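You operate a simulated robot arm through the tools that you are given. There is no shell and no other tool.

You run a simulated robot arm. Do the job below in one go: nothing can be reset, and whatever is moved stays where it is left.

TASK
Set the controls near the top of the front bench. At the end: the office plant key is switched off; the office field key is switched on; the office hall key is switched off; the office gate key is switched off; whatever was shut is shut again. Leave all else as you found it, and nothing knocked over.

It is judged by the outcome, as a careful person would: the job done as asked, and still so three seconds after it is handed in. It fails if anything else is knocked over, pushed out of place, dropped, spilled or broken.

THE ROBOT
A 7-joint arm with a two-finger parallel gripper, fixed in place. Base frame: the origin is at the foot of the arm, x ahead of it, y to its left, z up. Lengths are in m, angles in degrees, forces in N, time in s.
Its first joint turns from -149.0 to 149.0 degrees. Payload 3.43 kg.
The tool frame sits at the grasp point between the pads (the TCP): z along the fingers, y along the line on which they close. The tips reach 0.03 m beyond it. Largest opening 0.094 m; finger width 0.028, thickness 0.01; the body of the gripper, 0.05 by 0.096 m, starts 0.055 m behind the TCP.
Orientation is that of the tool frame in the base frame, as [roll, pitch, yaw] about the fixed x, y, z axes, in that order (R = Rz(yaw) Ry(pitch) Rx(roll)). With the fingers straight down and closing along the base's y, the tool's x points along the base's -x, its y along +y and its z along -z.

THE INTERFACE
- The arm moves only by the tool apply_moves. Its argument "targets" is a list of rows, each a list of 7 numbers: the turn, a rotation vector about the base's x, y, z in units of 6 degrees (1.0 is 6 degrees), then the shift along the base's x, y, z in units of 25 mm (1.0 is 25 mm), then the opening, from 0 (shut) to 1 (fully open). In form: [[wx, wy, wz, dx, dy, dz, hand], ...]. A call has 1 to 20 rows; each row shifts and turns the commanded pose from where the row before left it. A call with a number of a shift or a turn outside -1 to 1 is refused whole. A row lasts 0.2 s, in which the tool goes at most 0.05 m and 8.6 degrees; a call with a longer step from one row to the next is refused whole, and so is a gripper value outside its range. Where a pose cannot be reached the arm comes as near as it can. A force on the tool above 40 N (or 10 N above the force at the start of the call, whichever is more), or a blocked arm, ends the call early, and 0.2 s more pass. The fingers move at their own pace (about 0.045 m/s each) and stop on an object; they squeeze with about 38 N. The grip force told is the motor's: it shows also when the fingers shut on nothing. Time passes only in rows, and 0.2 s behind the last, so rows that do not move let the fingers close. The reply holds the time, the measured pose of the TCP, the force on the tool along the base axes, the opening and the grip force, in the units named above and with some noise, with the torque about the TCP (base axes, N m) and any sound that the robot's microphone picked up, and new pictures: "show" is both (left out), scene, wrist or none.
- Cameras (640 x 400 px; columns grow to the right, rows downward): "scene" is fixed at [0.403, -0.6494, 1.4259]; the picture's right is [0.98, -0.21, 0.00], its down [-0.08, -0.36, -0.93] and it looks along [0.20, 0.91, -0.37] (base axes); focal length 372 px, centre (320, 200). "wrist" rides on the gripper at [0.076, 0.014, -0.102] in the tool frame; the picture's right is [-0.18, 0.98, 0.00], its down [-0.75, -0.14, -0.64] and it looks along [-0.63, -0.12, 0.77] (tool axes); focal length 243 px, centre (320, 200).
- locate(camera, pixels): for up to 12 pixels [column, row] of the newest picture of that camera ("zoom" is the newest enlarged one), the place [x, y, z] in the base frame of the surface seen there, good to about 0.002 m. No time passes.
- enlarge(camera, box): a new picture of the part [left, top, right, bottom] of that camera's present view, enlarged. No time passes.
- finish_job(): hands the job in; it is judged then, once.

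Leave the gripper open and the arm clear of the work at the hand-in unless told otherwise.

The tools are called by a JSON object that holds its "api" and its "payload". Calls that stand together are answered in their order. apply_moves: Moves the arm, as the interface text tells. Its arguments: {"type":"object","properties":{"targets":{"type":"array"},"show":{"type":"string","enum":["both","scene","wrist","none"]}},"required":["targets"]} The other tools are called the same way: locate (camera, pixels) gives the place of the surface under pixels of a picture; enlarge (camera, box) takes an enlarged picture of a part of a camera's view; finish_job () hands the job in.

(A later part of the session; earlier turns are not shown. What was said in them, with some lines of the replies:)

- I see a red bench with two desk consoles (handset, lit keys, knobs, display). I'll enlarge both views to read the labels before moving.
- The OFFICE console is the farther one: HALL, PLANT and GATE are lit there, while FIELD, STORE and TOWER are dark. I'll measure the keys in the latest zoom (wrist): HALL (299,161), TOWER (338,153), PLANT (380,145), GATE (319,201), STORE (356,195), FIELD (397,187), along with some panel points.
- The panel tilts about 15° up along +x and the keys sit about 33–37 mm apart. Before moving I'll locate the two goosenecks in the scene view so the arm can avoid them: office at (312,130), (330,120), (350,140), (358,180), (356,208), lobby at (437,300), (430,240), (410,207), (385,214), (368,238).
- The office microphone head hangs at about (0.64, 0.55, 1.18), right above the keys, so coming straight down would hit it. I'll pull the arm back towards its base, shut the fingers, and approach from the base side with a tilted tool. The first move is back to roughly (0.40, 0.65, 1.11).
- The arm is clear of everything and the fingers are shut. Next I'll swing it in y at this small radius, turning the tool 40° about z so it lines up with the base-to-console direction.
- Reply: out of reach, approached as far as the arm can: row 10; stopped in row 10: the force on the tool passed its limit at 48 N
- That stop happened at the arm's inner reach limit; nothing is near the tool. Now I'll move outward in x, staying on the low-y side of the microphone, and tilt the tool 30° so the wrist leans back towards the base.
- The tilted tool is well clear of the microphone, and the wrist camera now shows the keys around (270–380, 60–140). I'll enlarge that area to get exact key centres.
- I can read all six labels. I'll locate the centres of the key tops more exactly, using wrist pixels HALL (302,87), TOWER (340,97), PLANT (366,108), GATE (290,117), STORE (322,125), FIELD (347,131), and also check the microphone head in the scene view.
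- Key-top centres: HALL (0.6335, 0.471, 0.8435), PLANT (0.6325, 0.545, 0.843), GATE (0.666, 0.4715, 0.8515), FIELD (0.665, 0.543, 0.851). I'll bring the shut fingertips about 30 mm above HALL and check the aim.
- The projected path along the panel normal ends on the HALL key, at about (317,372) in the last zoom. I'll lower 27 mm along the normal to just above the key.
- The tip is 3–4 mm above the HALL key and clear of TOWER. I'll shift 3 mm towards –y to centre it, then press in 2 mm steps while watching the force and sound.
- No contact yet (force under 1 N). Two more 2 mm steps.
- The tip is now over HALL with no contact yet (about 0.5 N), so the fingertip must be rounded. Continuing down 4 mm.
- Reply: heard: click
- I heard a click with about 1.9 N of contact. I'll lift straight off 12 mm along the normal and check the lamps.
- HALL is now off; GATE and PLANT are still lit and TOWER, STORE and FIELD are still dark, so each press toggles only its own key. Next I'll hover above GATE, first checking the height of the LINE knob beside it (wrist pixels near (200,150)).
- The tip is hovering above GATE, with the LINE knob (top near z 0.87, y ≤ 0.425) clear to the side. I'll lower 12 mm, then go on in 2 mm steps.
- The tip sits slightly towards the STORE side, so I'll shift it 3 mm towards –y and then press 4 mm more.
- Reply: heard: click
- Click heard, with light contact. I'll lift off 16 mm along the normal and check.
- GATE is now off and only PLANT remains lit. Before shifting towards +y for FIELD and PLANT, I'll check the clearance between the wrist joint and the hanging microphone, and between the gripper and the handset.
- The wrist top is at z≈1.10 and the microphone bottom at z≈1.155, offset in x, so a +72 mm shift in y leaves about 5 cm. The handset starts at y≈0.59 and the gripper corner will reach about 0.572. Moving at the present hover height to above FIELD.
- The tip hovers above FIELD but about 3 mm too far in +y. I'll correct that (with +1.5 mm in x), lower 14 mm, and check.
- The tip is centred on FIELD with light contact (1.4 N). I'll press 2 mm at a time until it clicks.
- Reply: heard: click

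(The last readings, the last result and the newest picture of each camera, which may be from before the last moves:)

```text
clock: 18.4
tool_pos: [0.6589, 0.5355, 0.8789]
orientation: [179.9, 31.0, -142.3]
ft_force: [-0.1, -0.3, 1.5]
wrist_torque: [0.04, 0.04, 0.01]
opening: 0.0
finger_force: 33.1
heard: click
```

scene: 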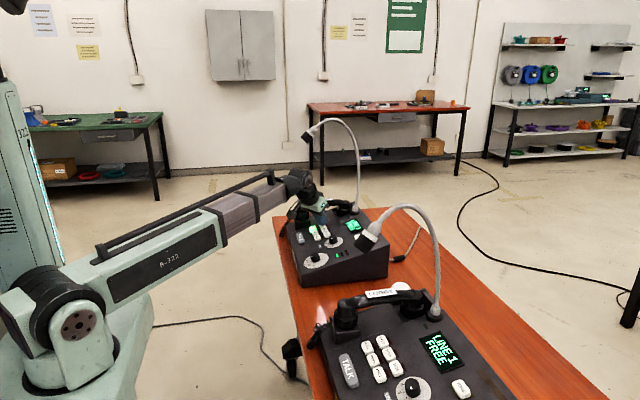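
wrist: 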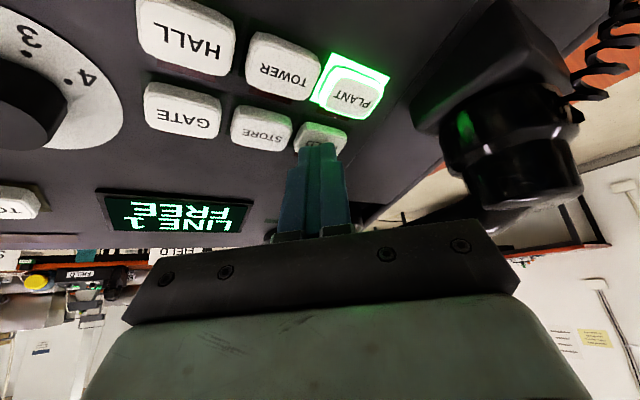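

Click heard. I'll lift off 18 mm along the normal and look.

{"api": "apply_moves", "payload": {"targets": [[0, 0, 0, -0.062, 0, 0.23, 0], [0, 0, 0, -0.062, 0, 0.23, 0], [0, 0, 0, -0.062, 0, 0.23, 0], [0, 0, 0, 0, 0, 0, 0]], "show": "both"}}

{"api": "enlarge", "payload": {"camera": "scene", "box": [280, 195, 360, 245]}}

{"api": "enlarge", "payload": {"camera": "wrist", "box": [200, 30, 420, 165]}}

```text
clock: 19.4
tool_pos: [0.6574, 0.535, 0.8967]
orientation: [179.8, 30.9, -142.3]
ft_force: [0.0, 0.4, 0.3]
wrist_torque: [0.01, 0.01, 0.0]
opening: 0.0
finger_force: 33.0
```

scene: 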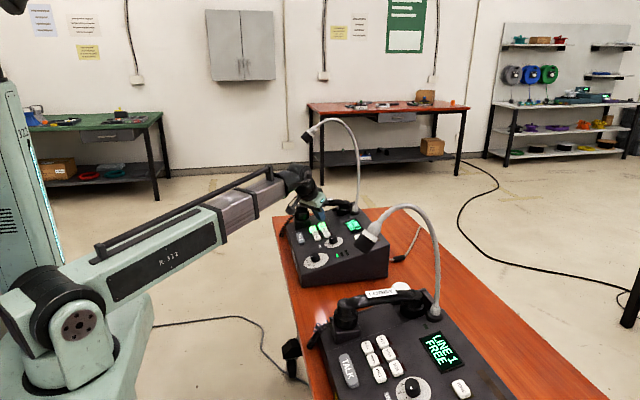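
wrist: 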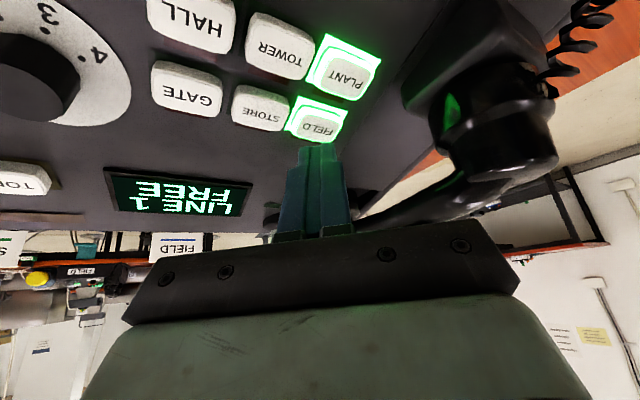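

```text
8.00 times, centred on (320, 220) of scene
```

zoom: 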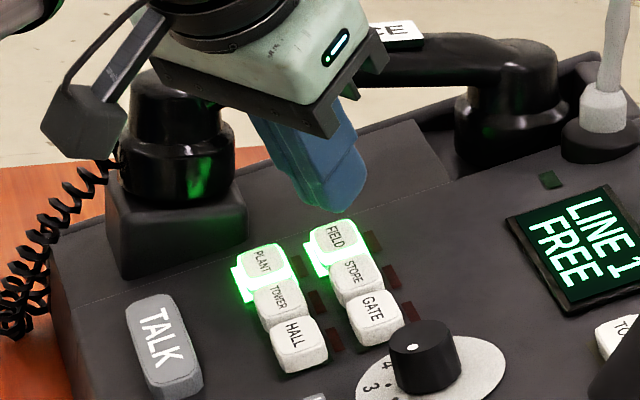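

```text
2.91 times, centred on (310, 98) of wrist
```

zoom: 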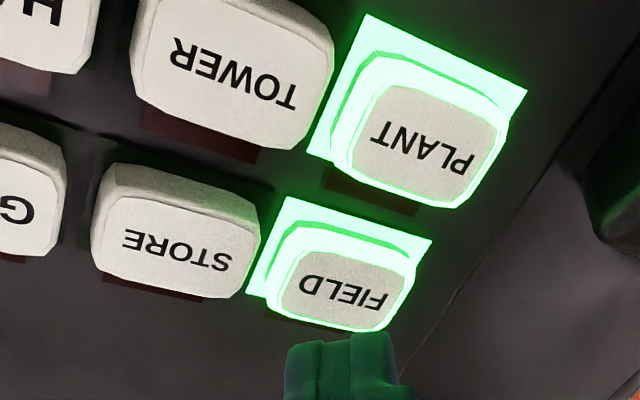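

FIELD is now lit and the others are unchanged. Last key: PLANT. I'll move at hover height 33 mm towards –x (down the slope).

{"api": "apply_moves", "payload": {"targets": [[0, 0, 0, -0.65, 0.06, -0.16, 0], [0, 0, 0, -0.65, 0.06, -0.16, 0], [0, 0, 0, 0, 0, 0, 0]], "show": "both"}}

{"api": "enlarge", "payload": {"camera": "scene", "box": [280, 195, 360, 245]}}

{"api": "enlarge", "payload": {"camera": "wrist", "box": [220, 40, 420, 165]}}

```text
clock: 20.1
tool_pos: [0.6233, 0.5384, 0.8883]
orientation: [179.9, 31.0, -142.4]
ft_force: [0.5, 0.3, 0.4]
wrist_torque: [-0.02, -0.01, -0.02]
opening: 0.0
finger_force: 32.8
```

scene: 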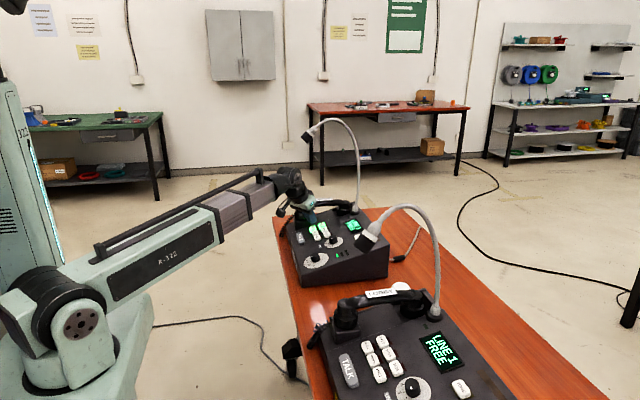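
wrist: 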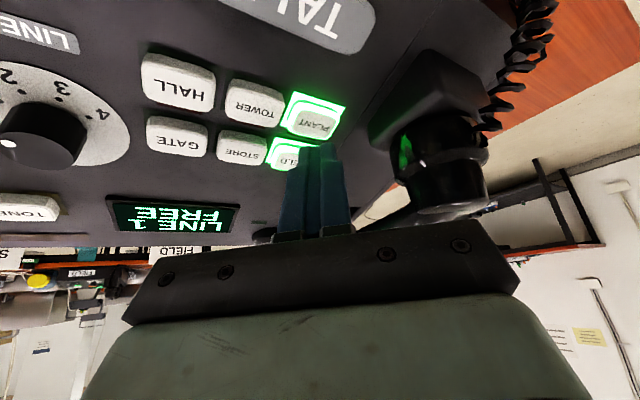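

```text
8.00 times, centred on (320, 220) of scene
```

zoom: 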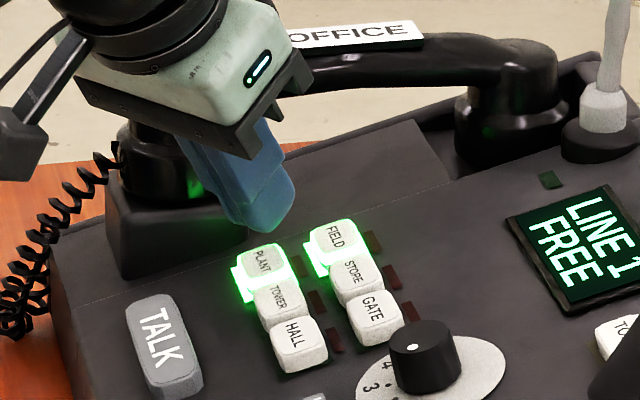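

```text
3.20 times, centred on (320, 102) of wrist
```

zoom: 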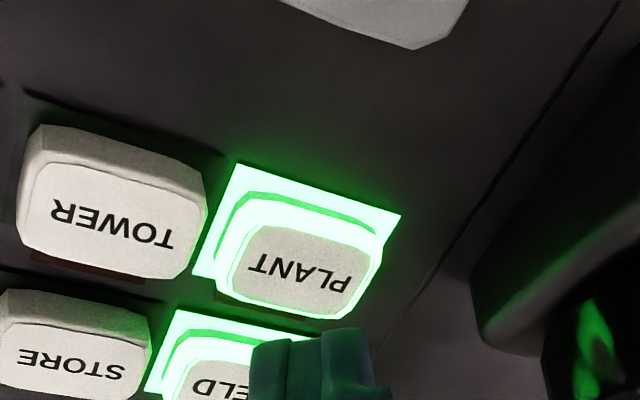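

The tip is above PLANT and well aligned. I'll lower 14 mm, then press in small steps.

{"api": "apply_moves", "payload": {"targets": [[0, 0, 0, 0.042, 0, -0.155, 0], [0, 0, 0, 0.042, 0, -0.155, 0], [0, 0, 0, 0.042, 0, -0.155, 0], [0, 0, 0, 0.02, 0, -0.077, 0], [0, 0, 0, 0, 0, 0, 0]], "show": "none"}}

{"api": "enlarge", "payload": {"camera": "wrist", "box": [220, 70, 420, 195]}}

{"api": "enlarge", "payload": {"camera": "scene", "box": [280, 195, 360, 245]}}

```text
clock: 21.4
tool_pos: [0.6275, 0.5387, 0.8735]
orientation: [179.8, 31.1, -142.3]
ft_force: [-1.1, -0.2, 0.4]
wrist_torque: [0.01, 0.0, 0.02]
opening: 0.0002
finger_force: 33.4
```

```text
3.20 times, centred on (320, 132) of wrist
```

zoom: 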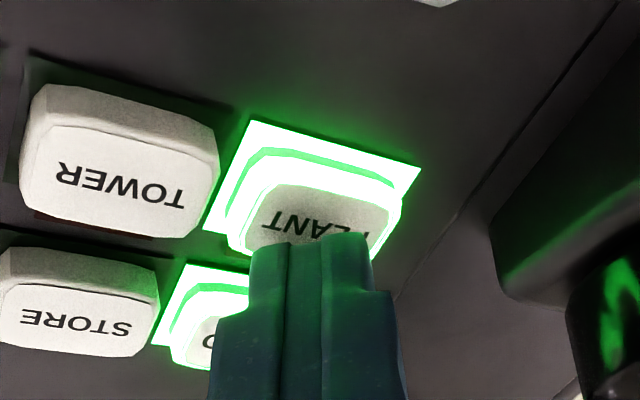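

```text
8.00 times, centred on (320, 220) of scene
```

zoom: 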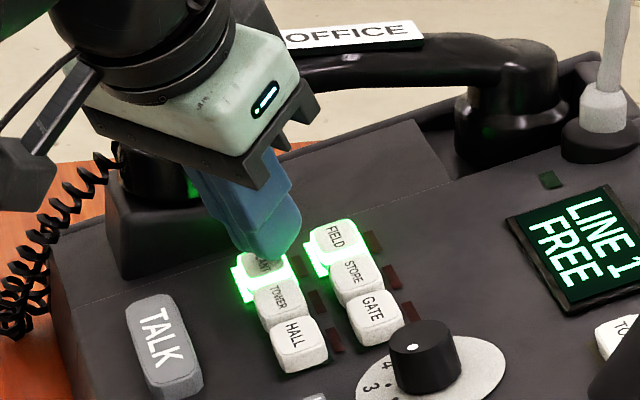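

The tip is centred over PLANT with no contact. I'll ease back 1.5 mm in x for extra room from FIELD, then press 2 mm.

{"api": "apply_moves", "payload": {"targets": [[0, 0, 0, -0.06, 0, -0.016, 0], [0, 0, 0, 0.02, 0, -0.077, 0], [0, 0, 0, 0, 0, 0, 0]], "show": "none"}}

```text
clock: 22.1
tool_pos: [0.626, 0.539, 0.8735]
orientation: [179.9, 31.0, -142.3]
ft_force: [-1.4, 0.1, 0.2]
wrist_torque: [-0.02, 0.03, 0.02]
opening: 0.0
finger_force: 33.2
```

No click yet. I'll press 2 mm more.

{"api": "apply_moves", "payload": {"targets": [[0, 0, 0, 0.02, 0, -0.077, 0], [0, 0, 0, 0, 0, 0, 0]], "show": "none"}}

```text
clock: 22.8
tool_pos: [0.6266, 0.5386, 0.8704]
orientation: [179.8, 31.0, -142.4]
ft_force: [-1.4, 0.0, 0.5]
wrist_torque: [-0.01, 0.01, 0.0]
opening: 0.0
finger_force: 32.8
```

Still no click and only slight force. Another 2 mm (HALL clicked at z≈0.869).

{"api": "apply_moves", "payload": {"targets": [[0, 0, 0, 0.02, 0, -0.077, 0], [0, 0, 0, 0, 0, 0, 0]], "show": "none"}}

```text
clock: 23.4
tool_pos: [0.6265, 0.5387, 0.8679]
orientation: [179.7, 31.0, -142.2]
ft_force: [-0.3, 0.2, 0.6]
wrist_torque: [-0.05, -0.03, 0.03]
opening: 0.0
finger_force: 32.6
heard: click
```

Click heard. I'll lift off along the normal and then check all six keys.

{"api": "apply_moves", "payload": {"targets": [[0, 0, 0, -0.062, 0, 0.23, 0], [0, 0, 0, -0.062, 0, 0.23, 0], [0, 0, 0, -0.062, 0, 0.23, 0], [0, 0, 0, 0, 0, 0, 0]], "show": "both"}}

{"api": "enlarge", "payload": {"camera": "scene", "box": [280, 195, 360, 245]}}

```text
clock: 24.4
tool_pos: [0.6221, 0.5389, 0.8855]
orientation: [179.8, 30.9, -142.3]
ft_force: [-0.1, -0.6, 1.0]
wrist_torque: [-0.02, -0.01, 0.0]
opening: 0.0003
finger_force: 33.2
```

scene: 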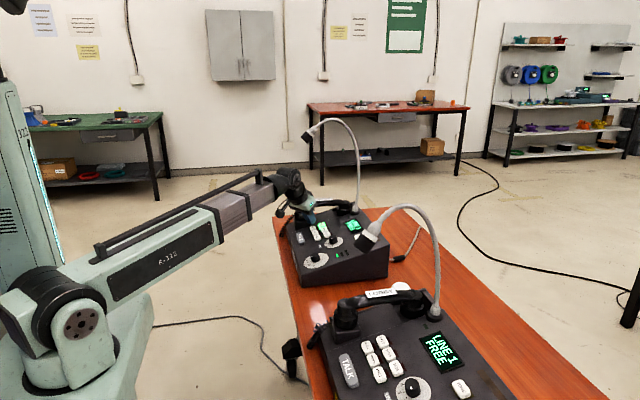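
wrist: 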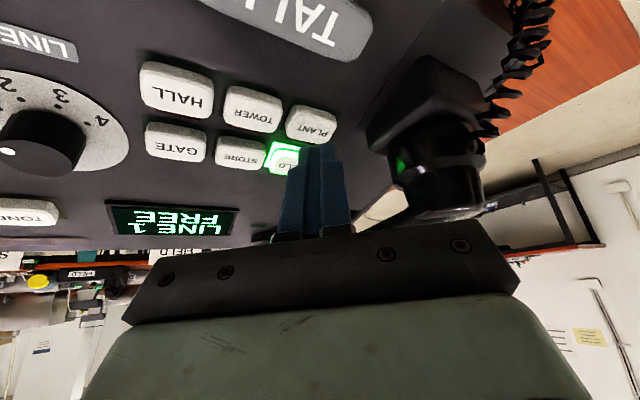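

```text
8.00 times, centred on (320, 220) of scene
```

zoom: 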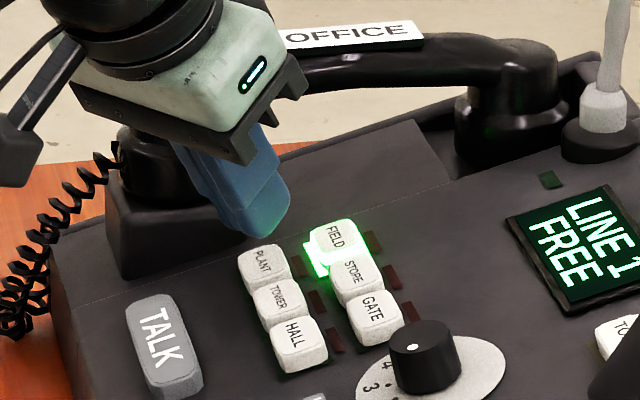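

All four targets are met: PLANT, HALL and GATE dark, FIELD lit. TOWER and STORE are unchanged, the display still reads LINE 1 FREE, and the knob still points to 1. I'll retreat towards –y/–x and up, away from the handset and microphone.

{"api": "apply_moves", "payload": {"targets": [[0, 0, 0, -0.4, -0.8, 0.4, 0], [0, 0, 0, -0.4, -0.8, 0.4, 0], [0, 0, 0, -0.4, -0.8, 0.4, 0], [0, 0, 0, -0.4, -0.8, 0.5, 0], [0, 0, 0, -0.5, -0.5, 0.8, 0], [0, 0, 0, -0.5, -0.5, 0.8, 0], [0, 0, 0, -0.4, -0.4, 0.8, 0], [0, 0, 0, 0, 0, 0.5, 0.5], [0, 0, 0, 0, 0, 0, 1], [0, 0, 0, 0, 0, 0, 1], [0, 0, 0, 0, 0, 0, 1], [0, 0, 0, 0, 0, 0, 1], [0, 0, 0, 0, 0, 0, 1], [0, 0, 0, 0, 0, 0, 1]], "show": "both"}}

{"api": "enlarge", "payload": {"camera": "scene", "box": [270, 190, 400, 290]}}

{"api": "enlarge", "payload": {"camera": "scene", "box": [310, 280, 500, 400]}}

{"api": "enlarge", "payload": {"camera": "wrist", "box": [100, 40, 420, 240]}}

```text
clock: 27.4
tool_pos: [0.5467, 0.4258, 1.0]
orientation: [179.8, 31.0, -142.3]
ft_force: [-0.2, -0.6, 0.6]
wrist_torque: [-0.01, -0.02, -0.01]
opening: 0.0943
finger_force: 0.0
```

scene: 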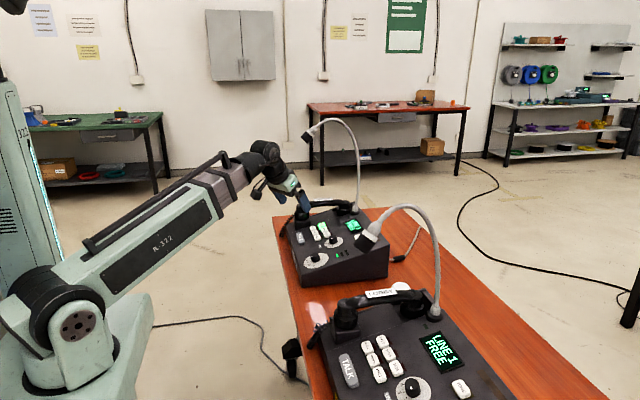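
wrist: 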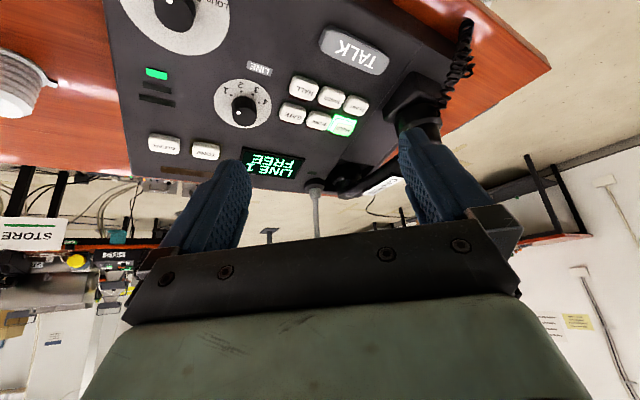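

```text
4.00 times, centred on (335, 240) of scene
```

zoom: 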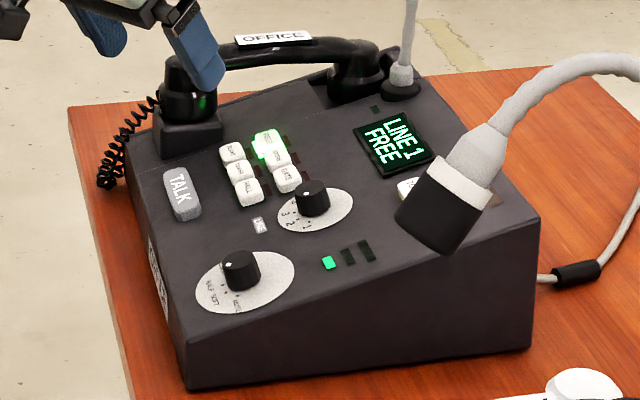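

```text
3.33 times, centred on (405, 340) of scene
```

zoom: 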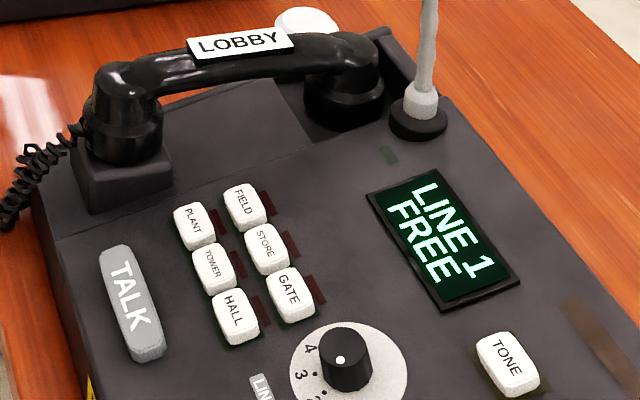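

```text
2.00 times, centred on (260, 140) of wrist
```

zoom: 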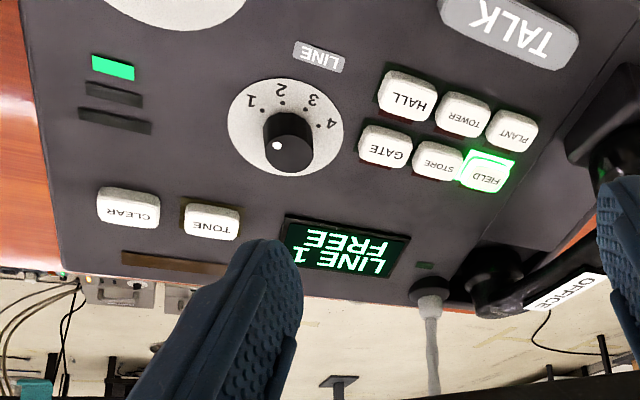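

The final check shows only FIELD lit on the OFFICE console, with PLANT, HALL, GATE, TOWER and STORE dark. The knobs, display and handset there are as before, and the LOBBY console is untouched. Nothing shut was opened, the gripper is open and clear, and the states have held for several seconds, so I'm handing in.

{"api": "finish_job", "payload": {}}

```text
The job is handed in.
```

The office console is set as you asked: the plant, hall and gate keys are off and the field key is on. I pressed each of the four once, and each changed only its own lamp.

The office tower and store keys, line knob, display and handset are as I found them. The lobby console was not touched. Nothing had to be opened, and nothing was knocked or moved.

The lamps had held steady for at least four seconds before I handed the job in. The arm is clear of the bench with the gripper open.
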